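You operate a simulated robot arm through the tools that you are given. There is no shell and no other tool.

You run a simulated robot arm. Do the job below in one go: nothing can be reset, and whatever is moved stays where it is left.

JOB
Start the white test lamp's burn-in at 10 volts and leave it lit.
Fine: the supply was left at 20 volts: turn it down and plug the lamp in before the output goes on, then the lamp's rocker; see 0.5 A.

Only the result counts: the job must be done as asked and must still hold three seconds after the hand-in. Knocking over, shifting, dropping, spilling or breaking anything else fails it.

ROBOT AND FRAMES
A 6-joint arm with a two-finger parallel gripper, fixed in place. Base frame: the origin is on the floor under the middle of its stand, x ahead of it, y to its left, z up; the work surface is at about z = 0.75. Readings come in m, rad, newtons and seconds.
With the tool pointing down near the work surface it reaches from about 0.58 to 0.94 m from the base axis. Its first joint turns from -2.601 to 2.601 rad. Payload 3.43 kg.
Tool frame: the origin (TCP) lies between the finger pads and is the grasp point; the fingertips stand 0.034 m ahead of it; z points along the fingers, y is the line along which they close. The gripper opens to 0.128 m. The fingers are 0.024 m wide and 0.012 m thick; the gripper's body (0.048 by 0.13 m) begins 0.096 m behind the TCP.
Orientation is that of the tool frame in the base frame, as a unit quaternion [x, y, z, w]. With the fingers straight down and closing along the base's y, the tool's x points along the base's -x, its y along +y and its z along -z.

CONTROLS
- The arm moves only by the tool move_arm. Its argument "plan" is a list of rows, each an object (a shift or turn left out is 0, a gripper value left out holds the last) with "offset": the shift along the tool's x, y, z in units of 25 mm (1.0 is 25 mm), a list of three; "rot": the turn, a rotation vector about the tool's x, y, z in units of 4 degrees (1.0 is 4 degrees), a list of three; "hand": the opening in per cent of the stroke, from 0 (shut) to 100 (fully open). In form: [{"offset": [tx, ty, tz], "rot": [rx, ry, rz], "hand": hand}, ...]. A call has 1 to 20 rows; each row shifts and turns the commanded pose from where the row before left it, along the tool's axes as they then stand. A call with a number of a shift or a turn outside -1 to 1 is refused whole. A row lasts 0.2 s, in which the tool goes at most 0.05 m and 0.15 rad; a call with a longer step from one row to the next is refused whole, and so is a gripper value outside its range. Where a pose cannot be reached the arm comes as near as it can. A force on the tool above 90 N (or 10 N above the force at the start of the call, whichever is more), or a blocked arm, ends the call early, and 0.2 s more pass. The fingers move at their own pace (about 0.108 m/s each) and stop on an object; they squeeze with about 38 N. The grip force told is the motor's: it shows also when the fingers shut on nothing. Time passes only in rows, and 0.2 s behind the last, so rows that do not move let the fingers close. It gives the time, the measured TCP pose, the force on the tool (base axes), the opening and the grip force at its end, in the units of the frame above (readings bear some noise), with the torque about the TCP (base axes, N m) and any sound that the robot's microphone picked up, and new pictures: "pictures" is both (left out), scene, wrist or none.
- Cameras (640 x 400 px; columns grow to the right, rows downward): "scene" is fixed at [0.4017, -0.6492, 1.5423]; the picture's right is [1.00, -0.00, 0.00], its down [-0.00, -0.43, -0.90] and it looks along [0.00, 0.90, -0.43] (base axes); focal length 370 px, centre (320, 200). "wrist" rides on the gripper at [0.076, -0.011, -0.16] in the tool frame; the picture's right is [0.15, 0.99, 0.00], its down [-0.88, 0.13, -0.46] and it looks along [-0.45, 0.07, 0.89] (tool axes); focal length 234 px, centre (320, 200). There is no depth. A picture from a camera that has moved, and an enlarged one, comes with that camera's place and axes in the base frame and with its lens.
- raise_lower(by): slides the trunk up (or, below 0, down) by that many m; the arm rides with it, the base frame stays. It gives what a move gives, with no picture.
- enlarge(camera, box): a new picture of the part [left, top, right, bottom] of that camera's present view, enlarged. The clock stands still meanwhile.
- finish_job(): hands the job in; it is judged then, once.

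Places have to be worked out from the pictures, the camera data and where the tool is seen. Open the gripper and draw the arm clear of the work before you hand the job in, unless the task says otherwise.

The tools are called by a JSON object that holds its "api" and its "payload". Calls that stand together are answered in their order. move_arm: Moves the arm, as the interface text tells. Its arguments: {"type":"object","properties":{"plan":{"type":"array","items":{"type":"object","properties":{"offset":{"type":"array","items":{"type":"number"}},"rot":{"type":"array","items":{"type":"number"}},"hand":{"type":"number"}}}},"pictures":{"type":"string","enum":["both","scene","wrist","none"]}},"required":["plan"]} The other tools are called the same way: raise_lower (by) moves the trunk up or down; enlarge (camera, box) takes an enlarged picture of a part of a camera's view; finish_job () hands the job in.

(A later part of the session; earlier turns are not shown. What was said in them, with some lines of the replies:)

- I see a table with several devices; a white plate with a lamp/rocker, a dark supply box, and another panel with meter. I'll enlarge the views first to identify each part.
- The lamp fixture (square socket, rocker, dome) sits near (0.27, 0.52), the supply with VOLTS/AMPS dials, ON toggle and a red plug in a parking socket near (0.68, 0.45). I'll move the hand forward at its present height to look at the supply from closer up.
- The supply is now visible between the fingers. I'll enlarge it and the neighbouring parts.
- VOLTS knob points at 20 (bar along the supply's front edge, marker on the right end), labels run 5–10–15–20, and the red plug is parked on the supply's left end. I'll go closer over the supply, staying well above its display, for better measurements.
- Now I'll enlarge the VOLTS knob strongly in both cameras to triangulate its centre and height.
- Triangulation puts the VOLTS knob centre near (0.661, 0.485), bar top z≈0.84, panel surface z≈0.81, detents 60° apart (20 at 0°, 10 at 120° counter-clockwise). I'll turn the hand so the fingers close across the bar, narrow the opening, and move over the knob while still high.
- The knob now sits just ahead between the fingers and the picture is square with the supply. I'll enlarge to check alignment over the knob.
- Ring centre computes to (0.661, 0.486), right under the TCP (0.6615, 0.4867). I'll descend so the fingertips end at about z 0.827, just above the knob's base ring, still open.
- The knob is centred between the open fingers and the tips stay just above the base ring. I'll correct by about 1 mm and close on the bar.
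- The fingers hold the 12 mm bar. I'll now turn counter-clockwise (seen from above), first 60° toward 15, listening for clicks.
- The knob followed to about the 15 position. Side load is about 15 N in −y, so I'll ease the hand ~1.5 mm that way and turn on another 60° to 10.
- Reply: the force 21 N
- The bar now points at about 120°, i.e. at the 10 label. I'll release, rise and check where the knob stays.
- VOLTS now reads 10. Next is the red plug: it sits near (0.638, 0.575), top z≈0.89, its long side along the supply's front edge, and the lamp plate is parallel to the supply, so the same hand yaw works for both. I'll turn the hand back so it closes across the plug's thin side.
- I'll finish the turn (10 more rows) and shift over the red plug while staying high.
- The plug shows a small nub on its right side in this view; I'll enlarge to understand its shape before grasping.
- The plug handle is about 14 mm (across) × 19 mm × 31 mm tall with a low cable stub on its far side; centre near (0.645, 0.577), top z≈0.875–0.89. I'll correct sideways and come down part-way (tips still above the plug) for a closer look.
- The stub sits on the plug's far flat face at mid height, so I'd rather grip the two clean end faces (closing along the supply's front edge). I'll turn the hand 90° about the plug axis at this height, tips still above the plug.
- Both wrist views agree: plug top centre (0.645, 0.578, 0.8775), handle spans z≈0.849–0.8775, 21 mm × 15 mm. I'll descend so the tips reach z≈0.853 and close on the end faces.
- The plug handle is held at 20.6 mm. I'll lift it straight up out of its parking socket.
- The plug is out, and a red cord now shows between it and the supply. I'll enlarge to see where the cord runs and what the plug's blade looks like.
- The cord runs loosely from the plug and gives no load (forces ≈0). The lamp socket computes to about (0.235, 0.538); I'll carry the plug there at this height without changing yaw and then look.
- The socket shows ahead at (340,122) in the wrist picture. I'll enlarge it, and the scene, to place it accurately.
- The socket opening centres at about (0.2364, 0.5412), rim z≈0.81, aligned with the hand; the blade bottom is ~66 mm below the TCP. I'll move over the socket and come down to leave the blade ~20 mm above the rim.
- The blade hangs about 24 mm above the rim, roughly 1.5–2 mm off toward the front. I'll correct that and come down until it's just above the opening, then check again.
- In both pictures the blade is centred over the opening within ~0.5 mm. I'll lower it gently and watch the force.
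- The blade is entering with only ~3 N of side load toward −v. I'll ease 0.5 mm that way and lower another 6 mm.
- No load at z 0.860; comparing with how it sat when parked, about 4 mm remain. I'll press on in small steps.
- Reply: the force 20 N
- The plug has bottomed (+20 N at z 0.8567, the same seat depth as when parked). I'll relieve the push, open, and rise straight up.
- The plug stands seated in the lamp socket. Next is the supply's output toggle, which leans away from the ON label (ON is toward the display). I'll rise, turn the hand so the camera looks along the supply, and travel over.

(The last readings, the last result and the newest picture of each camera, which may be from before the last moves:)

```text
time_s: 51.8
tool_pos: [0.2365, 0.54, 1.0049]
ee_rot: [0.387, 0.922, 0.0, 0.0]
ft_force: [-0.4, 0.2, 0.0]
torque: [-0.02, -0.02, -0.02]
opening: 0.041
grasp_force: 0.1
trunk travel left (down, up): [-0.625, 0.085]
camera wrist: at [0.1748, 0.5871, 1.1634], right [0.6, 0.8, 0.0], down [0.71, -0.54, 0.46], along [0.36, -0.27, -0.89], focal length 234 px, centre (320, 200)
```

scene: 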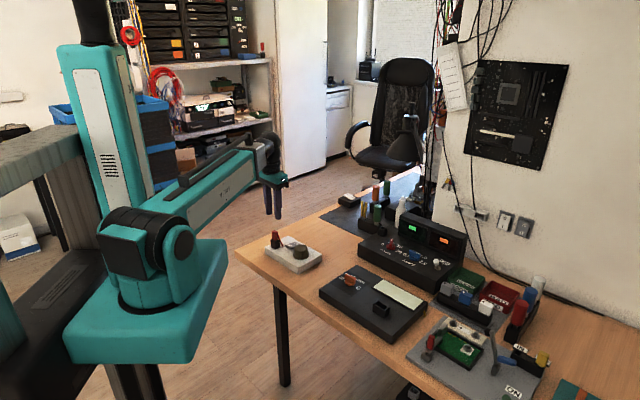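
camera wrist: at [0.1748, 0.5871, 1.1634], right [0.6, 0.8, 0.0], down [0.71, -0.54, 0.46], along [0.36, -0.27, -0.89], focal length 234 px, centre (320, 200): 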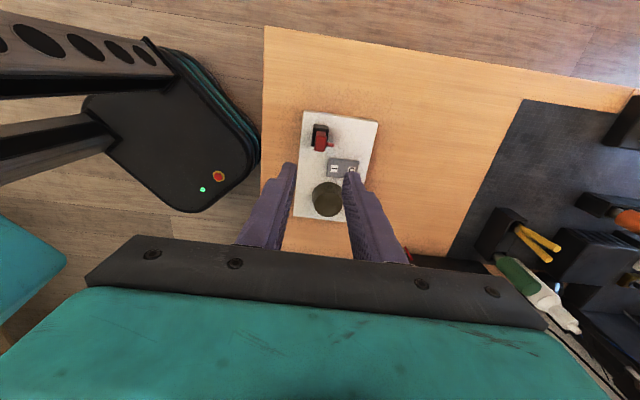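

While here I'll record the rocker in close-up, then travel to the toggle.

{"api": "enlarge", "payload": {"camera": "wrist", "box": [290, 105, 390, 225]}}

{"api": "move_arm", "payload": {"plan": [{"offset": [-0.97, 0.484, 0]}, {"offset": [-0.97, 0.484, 0]}, {"offset": [-0.97, 0.484, 0]}, {"offset": [-0.97, 0.484, 0]}, {"offset": [-0.97, 0.484, 0]}, {"offset": [-0.97, 0.484, 0]}, {"offset": [-0.97, 0.484, 0]}, {"offset": [-0.97, 0.484, 0]}, {"offset": [-0.97, 0.484, 0]}, {"offset": [-0.97, 0.484, 0]}, {"offset": [-0.97, 0.484, 0]}, {"offset": [-0.97, 0.484, 0]}, {"offset": [-0.97, 0.484, 0]}, {"offset": [-0.97, 0.484, 0]}, {"offset": [-0.97, 0.484, 0]}, {"offset": [-0.97, 0.484, 0]}, {"offset": [-0.97, 0.484, 0]}, {"offset": [-0.97, 0.484, 0]}, {"offset": [-0.97, 0.484, 0]}, {"offset": [0, 0, 0]}], "pictures": "both"}}

```text
3.33 times, centred on (340, 165) of wrist
camera zoom: at [0.1748, 0.5871, 1.1634], right [0.6, 0.8, 0.0], down [0.71, -0.54, 0.46], along [0.36, -0.27, -0.89], focal length 781 px, centre (253, 317)
```

zoom: 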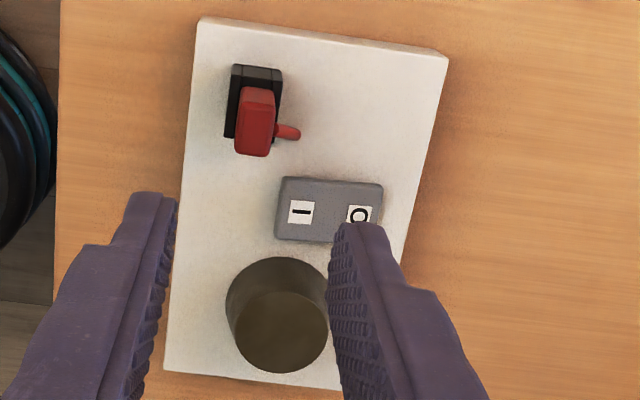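

```text
time_s: 56.0
tool_pos: [0.7233, 0.3741, 1.0053]
ee_rot: [0.385, 0.923, 0.001, 0.0]
ft_force: [-0.6, 0.3, -0.5]
torque: [0.02, -0.03, 0.0]
opening: 0.041
grasp_force: 0.0
trunk travel left (down, up): [-0.625, 0.085]
camera wrist: at [0.6613, 0.4199, 1.1648], right [0.6, 0.8, 0.0], down [0.71, -0.54, 0.46], along [0.36, -0.27, -0.89], focal length 234 px, centre (320, 200)
```

scene: 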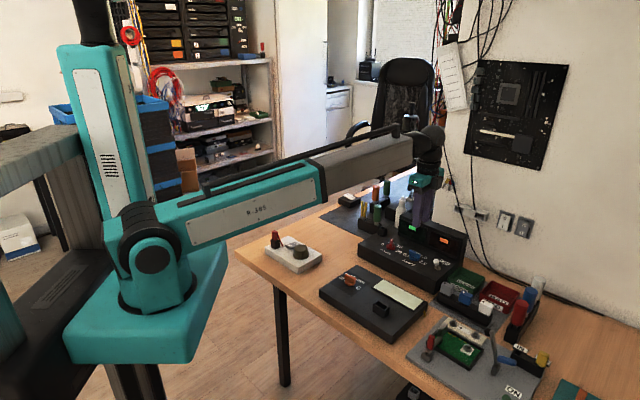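
wrist: 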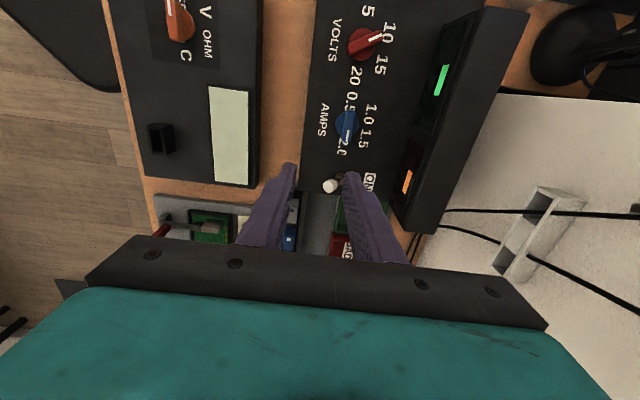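

The toggle cap (331,185) and the ON label (370,180) are in view; enlarging for geometry.

{"api": "enlarge", "payload": {"camera": "wrist", "box": [305, 150, 395, 215]}}

{"api": "enlarge", "payload": {"camera": "scene", "box": [420, 245, 460, 275]}}

```text
6.15 times, centred on (350, 182) of wrist
camera zoom: at [0.6613, 0.4199, 1.1648], right [0.6, 0.8, 0.0], down [0.71, -0.54, 0.46], along [0.36, -0.27, -0.89], focal length 1441 px, centre (135, 308)
```

zoom: 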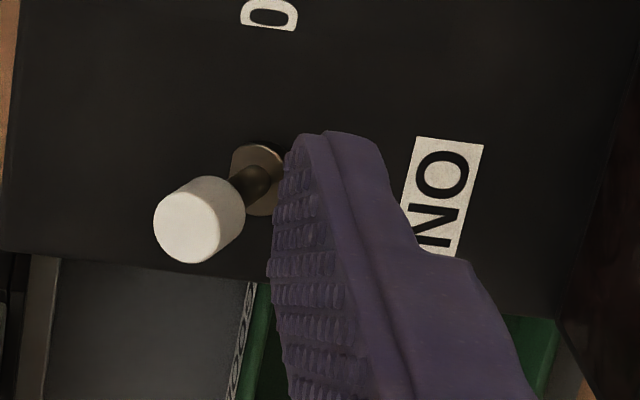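

```text
13.33 times, centred on (440, 260) of scene
camera zoom: at [0.4017, -0.6492, 1.5423], right [1.0, 0.0, 0.0], down [0.0, -0.43, -0.9], along [0.0, 0.9, -0.43], focal length 4929 px, centre (-1280, -600)
```

zoom: 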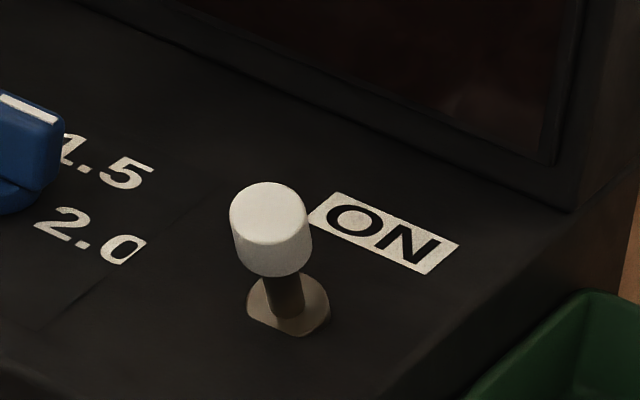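

Toggle base ≈(0.795, 0.360), cap top ≈(0.779, 0.348, 0.853), leaning ~21 mm to the front; ON is toward the display. I'll close the fingers, position in front of the cap, and descend with tips still above cap height to verify.

{"api": "move_arm", "payload": {"plan": [{"offset": [-0.787, -0.15, 0], "hand": 0}, {"offset": [-0.787, -0.15, 0]}, {"offset": [-0.787, -0.15, 0]}, {"offset": [0, 0, 0.9]}, {"offset": [0, 0, 0.9]}, {"offset": [0, 0, 0.9]}, {"offset": [0, 0, 0.9]}, {"offset": [0, 0, 0]}], "pictures": "both"}}

{"api": "enlarge", "payload": {"camera": "wrist", "box": [280, 120, 400, 220]}}

{"api": "enlarge", "payload": {"camera": "scene", "box": [410, 220, 470, 280]}}

```text
time_s: 57.8
tool_pos: [0.7553, 0.3244, 0.9138]
ee_rot: [0.386, 0.922, 0.0, -0.001]
ft_force: [0.3, 0.9, 0.3]
torque: [-0.02, -0.03, 0.04]
opening: 0.0004
grasp_force: 33.1
trunk travel left (down, up): [-0.625, 0.085]
camera wrist: at [0.6946, 0.3698, 1.0736], right [0.6, 0.8, 0.0], down [0.71, -0.54, 0.46], along [0.36, -0.27, -0.89], focal length 234 px, centre (320, 200)
```

scene: 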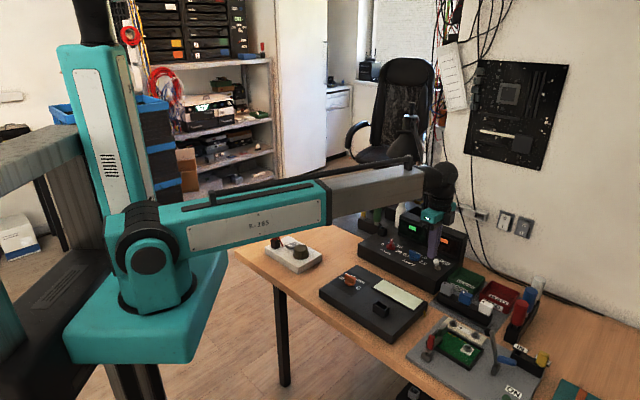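
wrist: 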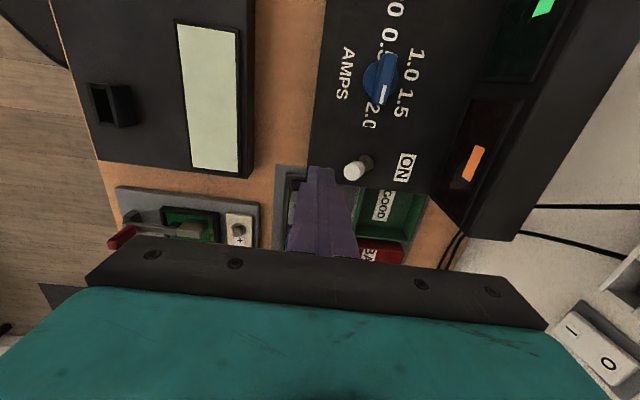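

```text
4.00 times, centred on (340, 170) of wrist
camera zoom: at [0.6946, 0.3698, 1.0736], right [0.6, 0.8, 0.0], down [0.71, -0.54, 0.46], along [0.36, -0.27, -0.89], focal length 937 px, centre (240, 320)
```

zoom: 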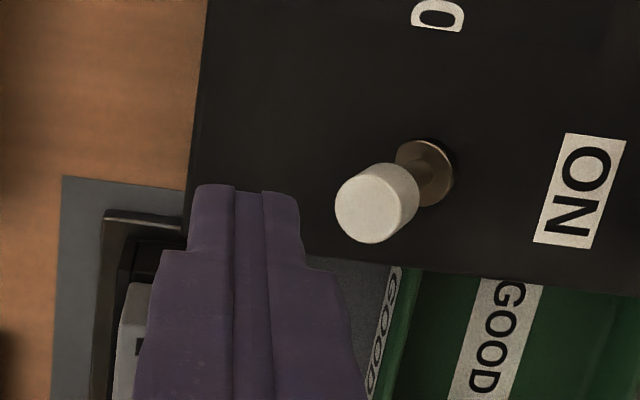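

```text
6.67 times, centred on (440, 250) of scene
camera zoom: at [0.4017, -0.6492, 1.5423], right [1.0, 0.0, 0.0], down [0.0, -0.43, -0.9], along [0.0, 0.9, -0.43], focal length 2465 px, centre (-480, -133)
```

zoom: 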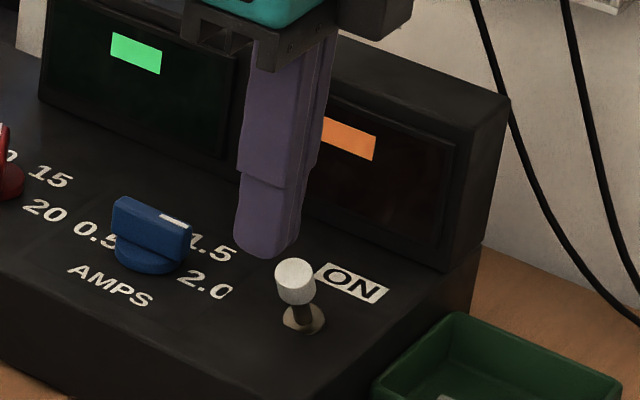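

Fingers are ~11 mm in front of the cap and in line with it. I'll lower the tips to z≈0.834 and push toward ON in small steps.

{"api": "move_arm", "payload": {"plan": [{"offset": [0, 0, 0.6]}, {"offset": [0, 0, 0.6]}, {"offset": [0, 0, 0.6]}, {"offset": [0, 0, 0]}, {"offset": [0, 0.3, 0]}, {"offset": [0, 0.3, 0]}, {"offset": [0, 0.3, 0]}, {"offset": [0, 0.3, 0]}, {"offset": [0, 0.3, 0]}, {"offset": [0, 0, 0]}], "pictures": "both"}}

{"api": "enlarge", "payload": {"camera": "wrist", "box": [280, 120, 400, 220]}}

{"api": "enlarge", "payload": {"camera": "scene", "box": [410, 220, 470, 280]}}

```text
time_s: 60.0
tool_pos: [0.7836, 0.3508, 0.8685]
ee_rot: [0.387, 0.922, 0.001, 0.0]
ft_force: [-0.8, 0.1, 0.0]
torque: [-0.02, 0.0, 0.0]
opening: 0.0
grasp_force: 33.0
trunk travel left (down, up): [-0.625, 0.085]
camera wrist: at [0.7213, 0.3969, 1.0283], right [0.6, 0.8, 0.0], down [0.71, -0.54, 0.46], along [0.36, -0.27, -0.89], focal length 234 px, centre (320, 200)
```

scene: 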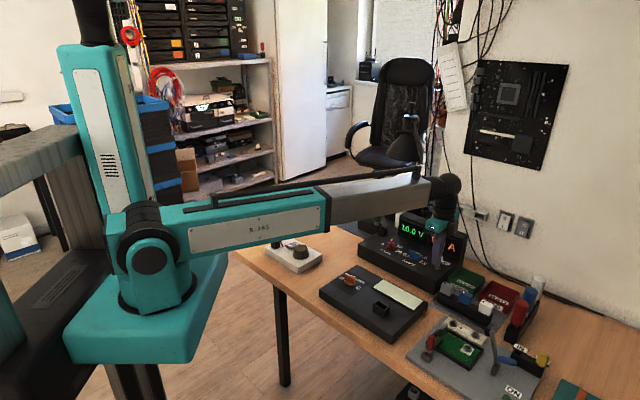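
wrist: 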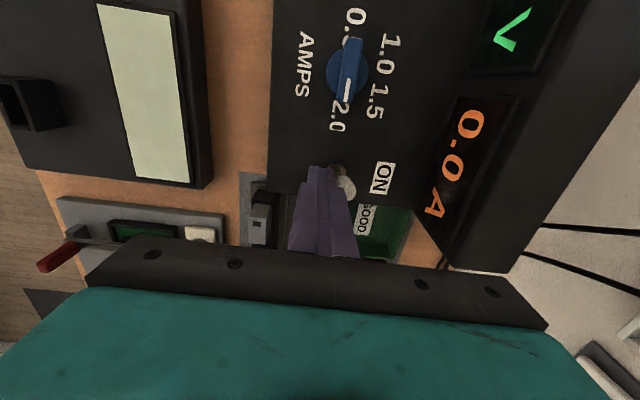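

```text
4.00 times, centred on (340, 170) of wrist
camera zoom: at [0.7213, 0.3969, 1.0283], right [0.6, 0.8, 0.0], down [0.71, -0.54, 0.46], along [0.36, -0.27, -0.89], focal length 937 px, centre (240, 320)
```

zoom: 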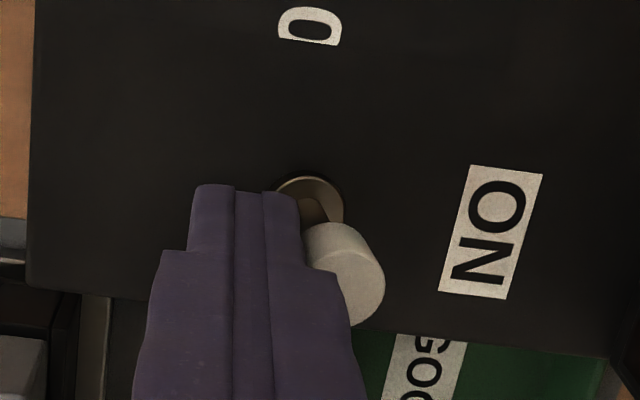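

```text
6.67 times, centred on (440, 250) of scene
camera zoom: at [0.4017, -0.6492, 1.5423], right [1.0, 0.0, 0.0], down [0.0, -0.43, -0.9], along [0.0, 0.9, -0.43], focal length 2465 px, centre (-480, -133)
```

zoom: 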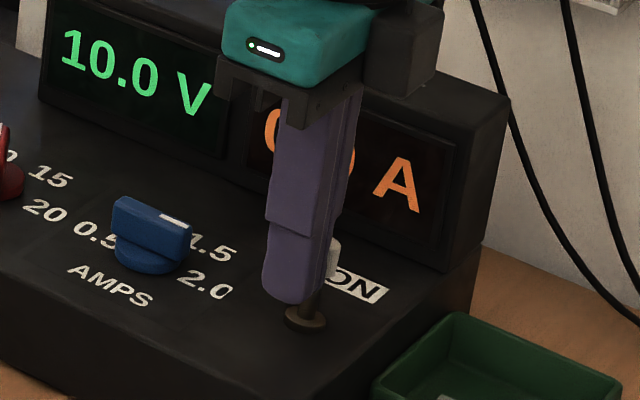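

The display now reads 10.0 V / 0.0 A: the output is on. I'll back off, rise, and check the toggle stays over.

{"api": "move_arm", "payload": {"plan": [{"offset": [0, -0.5, 0]}, {"offset": [0, -0.3, -0.5]}, {"offset": [0, 0, -1]}, {"offset": [0, 0, -1]}, {"offset": [0, 0, -1]}, {"offset": [0, 0, -1]}, {"offset": [0, 0, -1]}, {"offset": [0, 0, 0]}], "pictures": "both"}}

{"api": "enlarge", "payload": {"camera": "scene", "box": [380, 205, 470, 280]}}

```text
time_s: 61.8
tool_pos: [0.7676, 0.3361, 1.0066]
ee_rot: [0.386, 0.922, 0.0, 0.0]
ft_force: [0.5, 0.0, -0.3]
torque: [-0.01, 0.0, -0.01]
opening: 0.0001
grasp_force: 32.5
trunk travel left (down, up): [-0.625, 0.085]
camera wrist: at [0.7065, 0.3822, 1.166], right [0.6, 0.8, 0.0], down [0.71, -0.54, 0.46], along [0.36, -0.27, -0.89], focal length 234 px, centre (320, 200)
```

scene: 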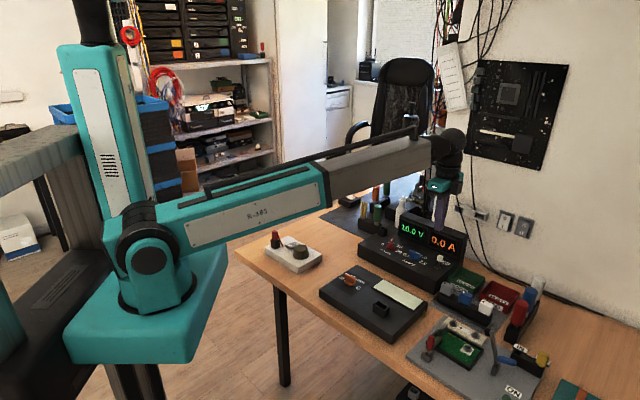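
wrist: 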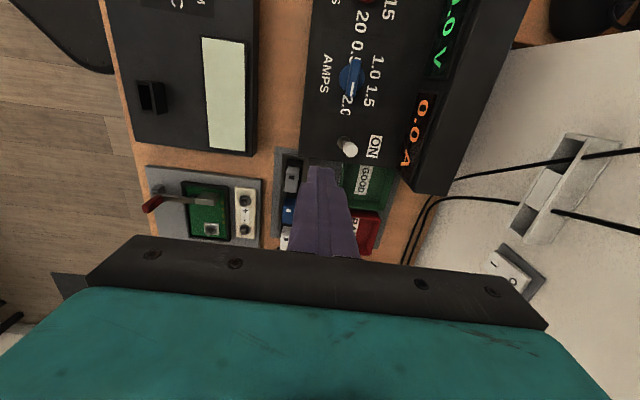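

```text
5.33 times, centred on (425, 242) of scene
camera zoom: at [0.4017, -0.6492, 1.5423], right [1.0, 0.0, 0.0], down [0.0, -0.43, -0.9], along [0.0, 0.9, -0.43], focal length 1972 px, centre (-240, -27)
```

zoom: 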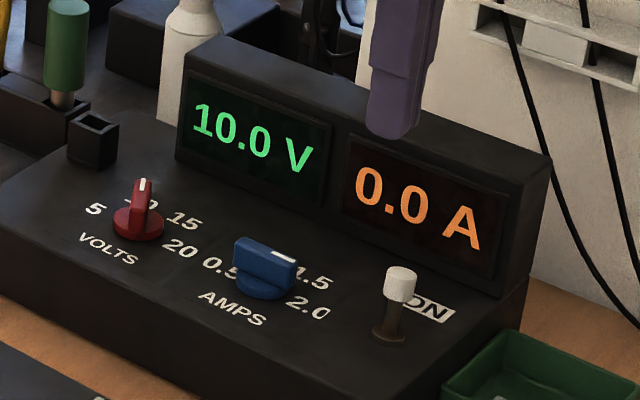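

Supply is set: 10.0 V output on, toggle over at ON. Now back to the lamp: rocker centre ≈(0.301, 0.539) with the I end (toward −v) raised; I'll fly over to above the I end with closed fingers and look.

{"api": "move_arm", "payload": {"plan": [{"offset": [0.993, -0.435, 0]}, {"offset": [0.993, -0.435, 0]}, {"offset": [0.993, -0.435, 0]}, {"offset": [0.993, -0.435, 0]}, {"offset": [0.993, -0.435, 0]}, {"offset": [0.993, -0.435, 0]}, {"offset": [0.993, -0.435, 0]}, {"offset": [0.993, -0.435, 0]}, {"offset": [0.993, -0.435, 0]}, {"offset": [0.993, -0.435, 0]}, {"offset": [0.993, -0.435, 0]}, {"offset": [0.993, -0.435, 0]}, {"offset": [0.993, -0.435, 0]}, {"offset": [0.993, -0.435, 0]}, {"offset": [0.993, -0.435, 0]}, {"offset": [0.993, -0.435, 0]}, {"offset": [0.993, -0.435, 0]}, {"offset": [0.993, -0.435, 0]}, {"offset": [0.993, -0.435, 0]}, {"offset": [0, 0, 0]}], "pictures": "both"}}

{"api": "enlarge", "payload": {"camera": "wrist", "box": [270, 90, 370, 190]}}

{"api": "enlarge", "payload": {"camera": "scene", "box": [265, 225, 325, 270]}}

```text
time_s: 66.0
tool_pos: [0.2907, 0.5276, 1.0068]
ee_rot: [0.385, 0.923, 0.0, -0.001]
ft_force: [-0.2, -0.6, -0.4]
torque: [0.0, 0.02, -0.02]
opening: 0.0
grasp_force: 33.3
trunk travel left (down, up): [-0.625, 0.085]
camera wrist: at [0.2285, 0.5733, 1.1666], right [0.6, 0.8, 0.0], down [0.71, -0.54, 0.46], along [0.36, -0.27, -0.89], focal length 234 px, centre (320, 200)
```

scene: 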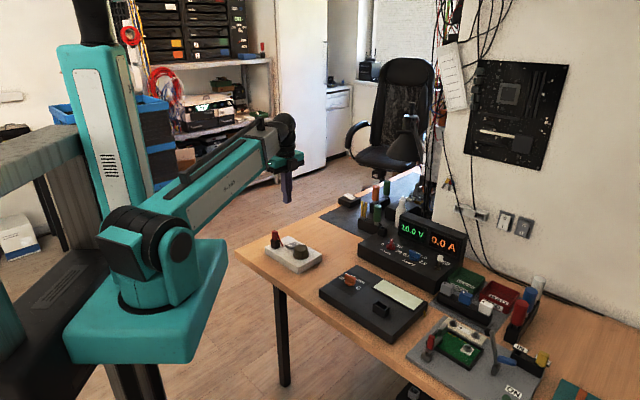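
wrist: 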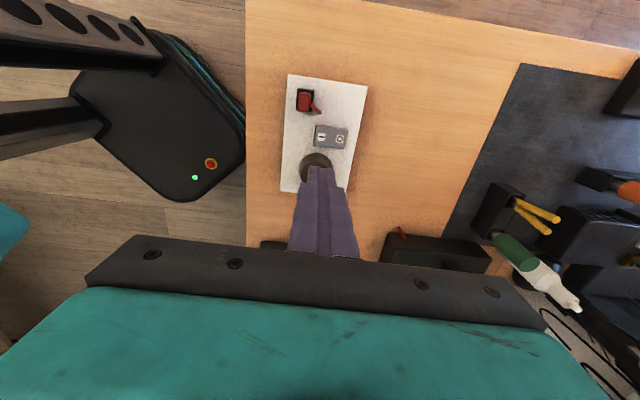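

```text
4.00 times, centred on (320, 140) of wrist
camera zoom: at [0.2285, 0.5733, 1.1666], right [0.6, 0.8, 0.0], down [0.71, -0.54, 0.46], along [0.36, -0.27, -0.89], focal length 937 px, centre (320, 440)
```

zoom: 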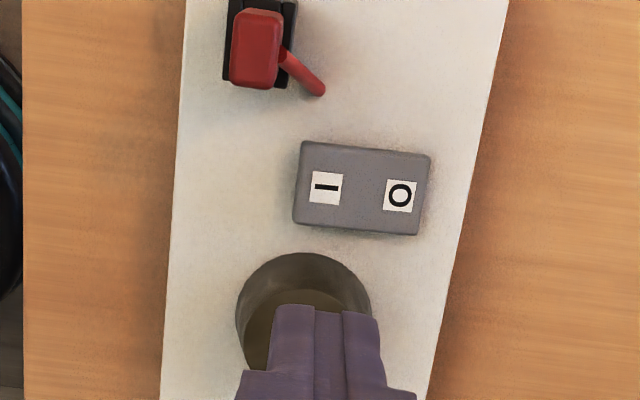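

```text
8.89 times, centred on (295, 248) of scene
camera zoom: at [0.4017, -0.6492, 1.5423], right [1.0, 0.0, 0.0], down [0.0, -0.43, -0.9], along [0.0, 0.9, -0.43], focal length 3286 px, centre (542, -222)
```

zoom: 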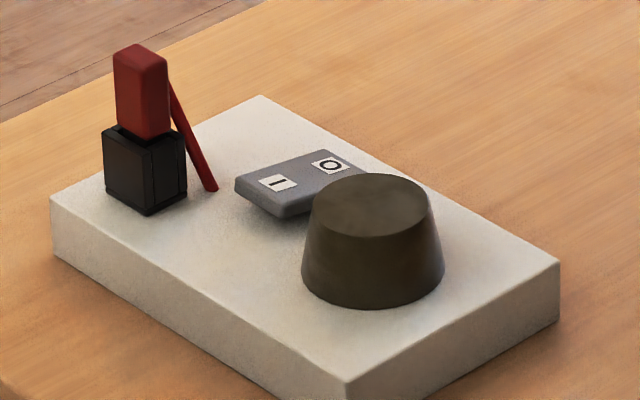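

Rocker centre (0.3016, 0.5384), I end at −v, top z≈0.80. I'll shift 4 mm toward the I end for leverage and come down to ~15 mm above it.

{"api": "move_arm", "payload": {"plan": [{"offset": [0, -0.17, 0.9]}, {"offset": [0, 0, 0.9]}, {"offset": [0, 0, 0.9]}, {"offset": [0, 0, 0.9]}, {"offset": [0, 0, 0.9]}, {"offset": [0, 0, 0.9]}, {"offset": [0, 0, 0.8]}, {"offset": [0, 0, 0]}], "pictures": "both"}}

{"api": "enlarge", "payload": {"camera": "wrist", "box": [270, 110, 370, 210]}}

{"api": "enlarge", "payload": {"camera": "scene", "box": [265, 225, 325, 270]}}

```text
time_s: 67.8
tool_pos: [0.2872, 0.525, 0.851]
ee_rot: [0.386, 0.922, 0.0, -0.001]
ft_force: [0.3, 0.0, -0.7]
torque: [0.02, 0.03, 0.04]
opening: 0.0
grasp_force: 33.9
trunk travel left (down, up): [-0.625, 0.085]
camera wrist: at [0.2258, 0.5702, 1.0106], right [0.6, 0.8, 0.0], down [0.71, -0.54, 0.46], along [0.36, -0.27, -0.89], focal length 234 px, centre (320, 200)
```

scene: 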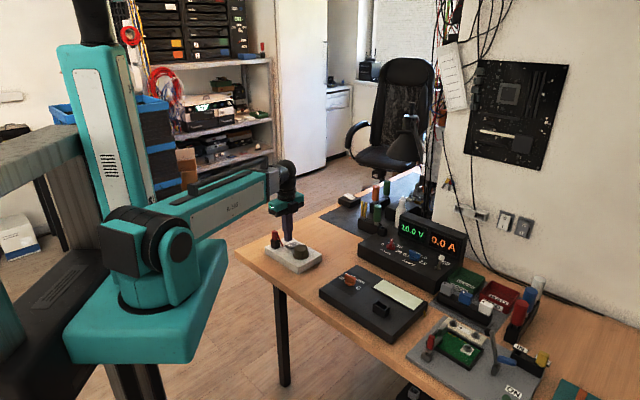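
wrist: 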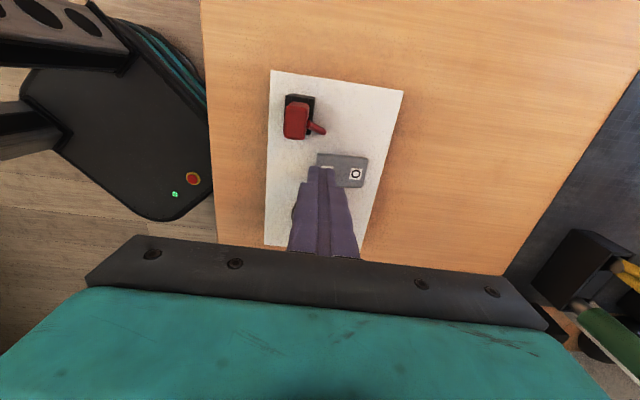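

```text
4.00 times, centred on (320, 160) of wrist
camera zoom: at [0.2258, 0.5702, 1.0106], right [0.6, 0.8, 0.0], down [0.71, -0.54, 0.46], along [0.36, -0.27, -0.89], focal length 937 px, centre (320, 360)
```

zoom: 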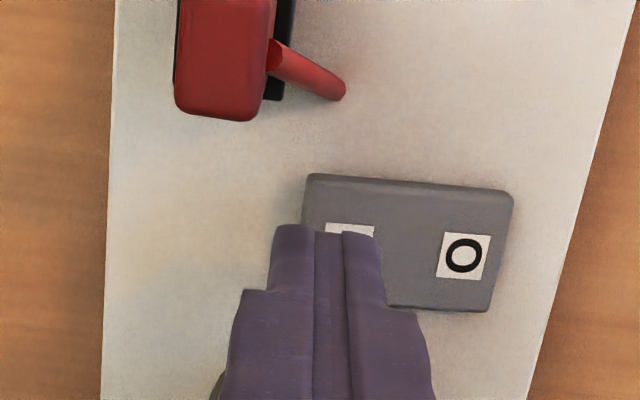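

```text
8.89 times, centred on (295, 248) of scene
camera zoom: at [0.4017, -0.6492, 1.5423], right [1.0, 0.0, 0.0], down [0.0, -0.43, -0.9], along [0.0, 0.9, -0.43], focal length 3286 px, centre (542, -222)
```

zoom: 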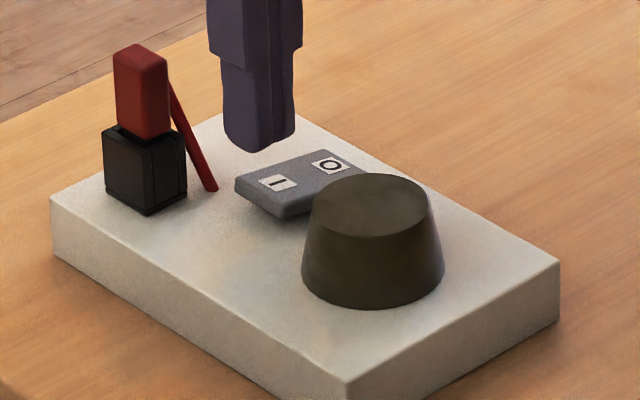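

The fingertips are right above the I half. I'll lower in small steps and watch for contact.

{"api": "move_arm", "payload": {"plan": [{"offset": [0, 0, 0.12]}, {"offset": [0, 0, 0.12]}, {"offset": [0, 0, 0.12]}, {"offset": [0, 0, 0.12]}, {"offset": [0, 0, 0.1]}, {"offset": [0, 0, 0]}], "pictures": "scene"}}

{"api": "enlarge", "payload": {"camera": "scene", "box": [265, 225, 325, 270]}}

```text
time_s: 69.2
tool_pos: [0.2881, 0.5237, 0.8379]
ee_rot: [0.386, 0.923, -0.001, 0.0]
ft_force: [0.2, 0.1, 0.6]
torque: [-0.01, -0.01, 0.01]
opening: 0.0
grasp_force: 33.2
trunk travel left (down, up): [-0.625, 0.085]
```

scene: 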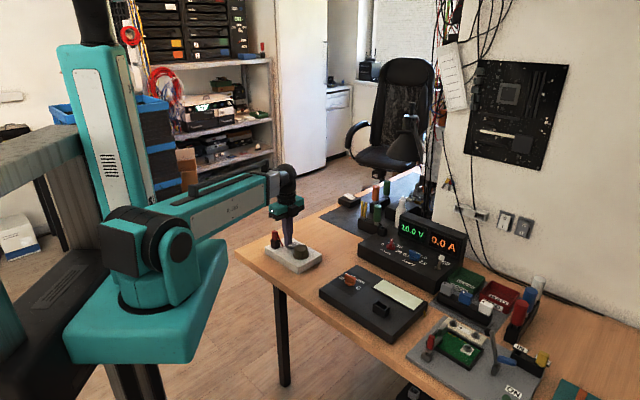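

```text
8.89 times, centred on (295, 248) of scene
camera zoom: at [0.4017, -0.6492, 1.5423], right [1.0, 0.0, 0.0], down [0.0, -0.43, -0.9], along [0.0, 0.9, -0.43], focal length 3286 px, centre (542, -222)
```

zoom: 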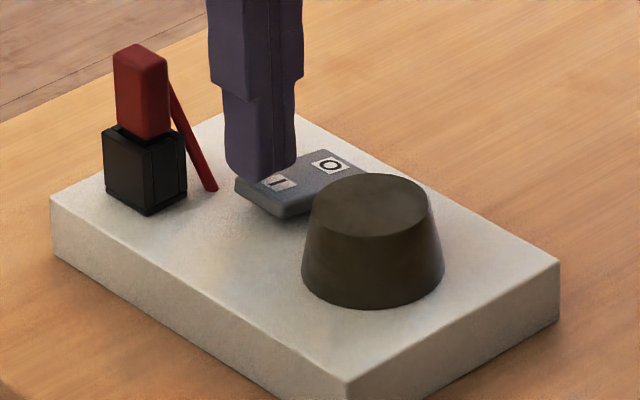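

Still no contact at tip z≈0.804. I'll continue down 2 mm per step.

{"api": "move_arm", "payload": {"plan": [{"offset": [0, 0, 0.08]}, {"offset": [0, 0, 0.08]}, {"offset": [0, 0, 0.08]}, {"offset": [0, 0, 0]}], "pictures": "scene"}}

{"api": "enlarge", "payload": {"camera": "scene", "box": [265, 225, 325, 270]}}

```text
time_s: 70.2
tool_pos: [0.2889, 0.525, 0.8309]
ee_rot: [0.386, 0.922, 0.0, 0.0]
ft_force: [0.4, 0.1, 1.2]
torque: [0.03, 0.01, -0.01]
opening: 0.0
grasp_force: 32.7
trunk travel left (down, up): [-0.625, 0.085]
```

scene: 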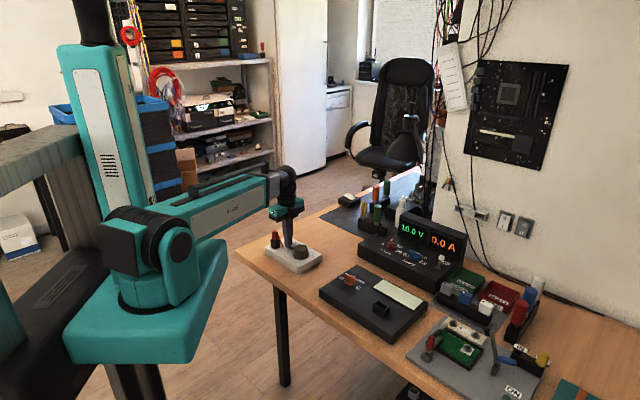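

```text
8.89 times, centred on (295, 248) of scene
camera zoom: at [0.4017, -0.6492, 1.5423], right [1.0, 0.0, 0.0], down [0.0, -0.43, -0.9], along [0.0, 0.9, -0.43], focal length 3286 px, centre (542, -222)
```

zoom: 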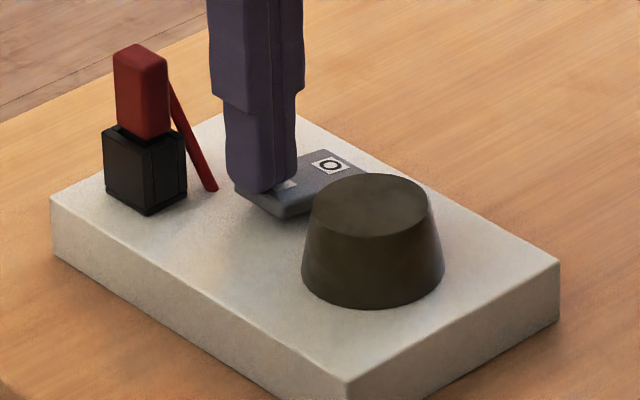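

Contact is just starting (~1 N at tip z≈0.797). I'll press on another 5 mm.

{"api": "move_arm", "payload": {"plan": [{"offset": [0, 0, 0.07]}, {"offset": [0, 0, 0.07]}, {"offset": [0, 0, 0.07]}, {"offset": [0, 0, 0]}], "pictures": "scene"}}

{"api": "enlarge", "payload": {"camera": "scene", "box": [265, 225, 325, 270]}}

```text
time_s: 71.2
tool_pos: [0.2868, 0.5247, 0.8256]
ee_rot: [0.386, 0.923, 0.0, 0.0]
ft_force: [0.2, -0.8, -0.4]
torque: [-0.02, 0.02, -0.01]
opening: 0.0002
grasp_force: 32.9
trunk travel left (down, up): [-0.625, 0.085]
```

scene: 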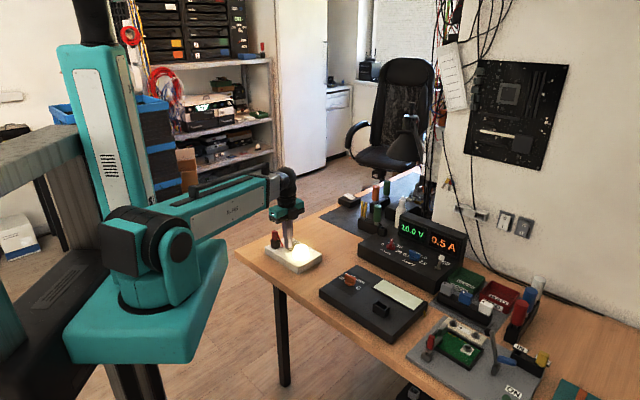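

```text
8.89 times, centred on (295, 248) of scene
camera zoom: at [0.4017, -0.6492, 1.5423], right [1.0, 0.0, 0.0], down [0.0, -0.43, -0.9], along [0.0, 0.9, -0.43], focal length 3286 px, centre (542, -222)
```

zoom: 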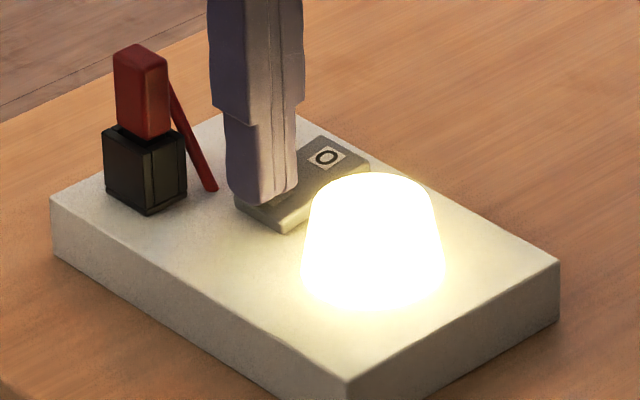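

The lamp is lit and the meter shows 10.0 V / 0.5 A. I'll rise straight up, then open the gripper and draw the arm clear.

{"api": "move_arm", "payload": {"plan": [{"offset": [0, 0, -0.4]}, {"offset": [0, 0, -1]}, {"offset": [0, 0, -1]}, {"offset": [0, 0, -1]}, {"offset": [0, 0, -1]}, {"offset": [0, 0, -1]}, {"offset": [0, 0, -1]}, {"offset": [0, 0, -1]}, {"offset": [0, 0, -1]}, {"offset": [0, 0, -0.5], "hand": 50}, {"offset": [0, 0, 0], "hand": 100}, {"offset": [0, 0, 0], "hand": 100}, {"offset": [0, 0, 0], "hand": 100}, {"offset": [0, 0, 0], "hand": 100}], "pictures": "both"}}

{"api": "enlarge", "payload": {"camera": "scene", "box": [250, 205, 470, 290]}}

{"api": "enlarge", "payload": {"camera": "scene", "box": [265, 225, 325, 270]}}

{"api": "enlarge", "payload": {"camera": "scene", "box": [360, 205, 470, 285]}}

```text
time_s: 74.2
tool_pos: [0.288, 0.5241, 1.0488]
ee_rot: [0.386, 0.922, 0.001, 0.0]
ft_force: [-1.3, 0.0, 0.4]
torque: [0.02, 0.01, -0.01]
opening: 0.1279
grasp_force: 0.0
trunk travel left (down, up): [-0.625, 0.085]
camera wrist: at [0.2258, 0.57, 1.2077], right [0.6, 0.8, 0.0], down [0.71, -0.54, 0.46], along [0.36, -0.27, -0.89], focal length 234 px, centre (320, 200)
```

scene: 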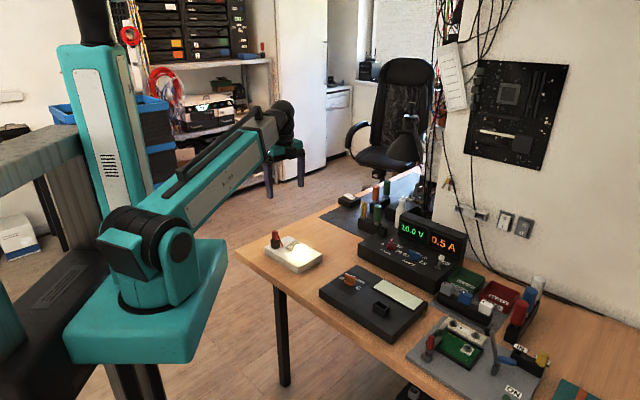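
wrist: 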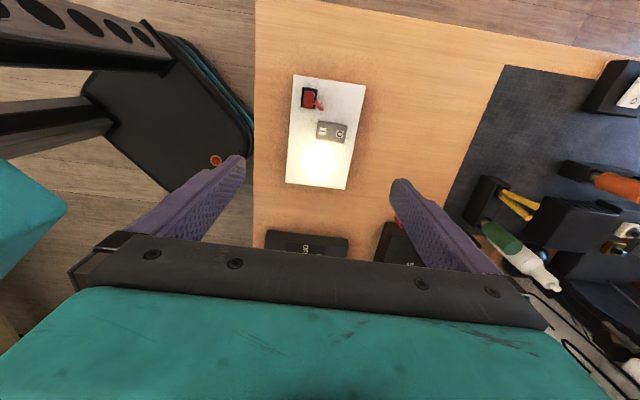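

```text
2.91 times, centred on (360, 248) of scene
camera zoom: at [0.4017, -0.6492, 1.5423], right [1.0, 0.0, 0.0], down [0.0, -0.43, -0.9], along [0.0, 0.9, -0.43], focal length 1075 px, centre (204, 62)
```

zoom: 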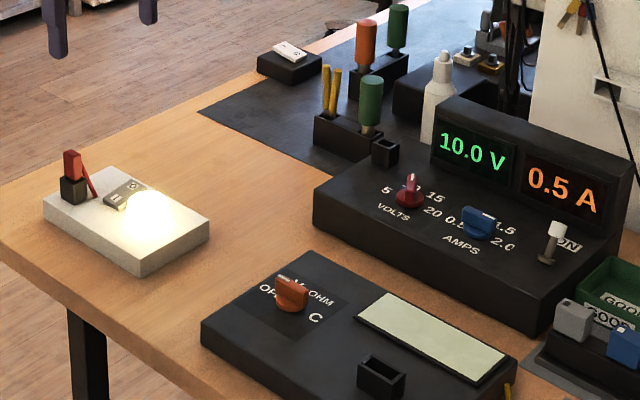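

```text
8.89 times, centred on (295, 248) of scene
camera zoom: at [0.4017, -0.6492, 1.5423], right [1.0, 0.0, 0.0], down [0.0, -0.43, -0.9], along [0.0, 0.9, -0.43], focal length 3286 px, centre (542, -222)
```

zoom: 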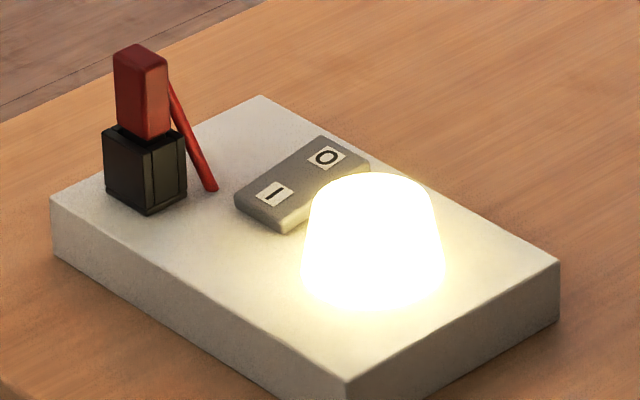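

```text
5.00 times, centred on (415, 245) of scene
camera zoom: at [0.4017, -0.6492, 1.5423], right [1.0, 0.0, 0.0], down [0.0, -0.43, -0.9], along [0.0, 0.9, -0.43], focal length 1848 px, centre (-155, -25)
```

zoom: 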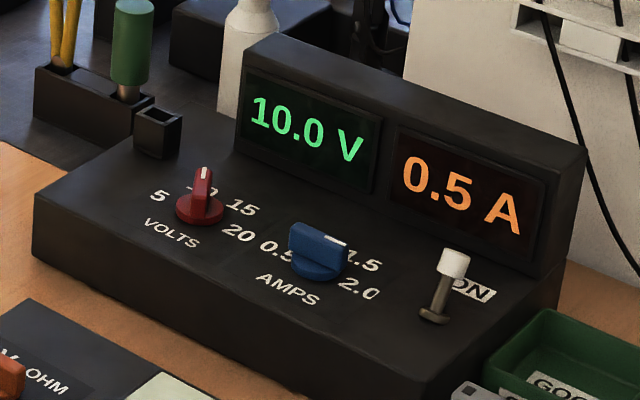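

The lamp stays lit, the supply holds 10.0 V and 0.5 A, the plug is seated, the gripper is open and well clear above the table. I'm handing the job in.

{"api": "finish_job", "payload": {}}

```text
The job is handed in.
```

The white test lamp's burn-in is running at 10 volts. The lamp is lit, and the supply display read 10.0 V and 0.5 A just before I handed the job in.

- **Supply:** I turned the VOLTS knob from 20 down to 10 with the output still off. The AMPS knob stayed where it was, at 2.0.
- **Plug:** I moved the red plug from its holder on the supply into the lamp's socket until it bottomed out.
- **Switching on:** I pushed the output toggle to ON, saw 10.0 V and 0.0 A, then pressed the I side of the lamp's rocker.

I saw nothing else knocked or shifted in the last pictures. The gripper is open, and the hand is raised about 0.3 m above the table, over the lamp.
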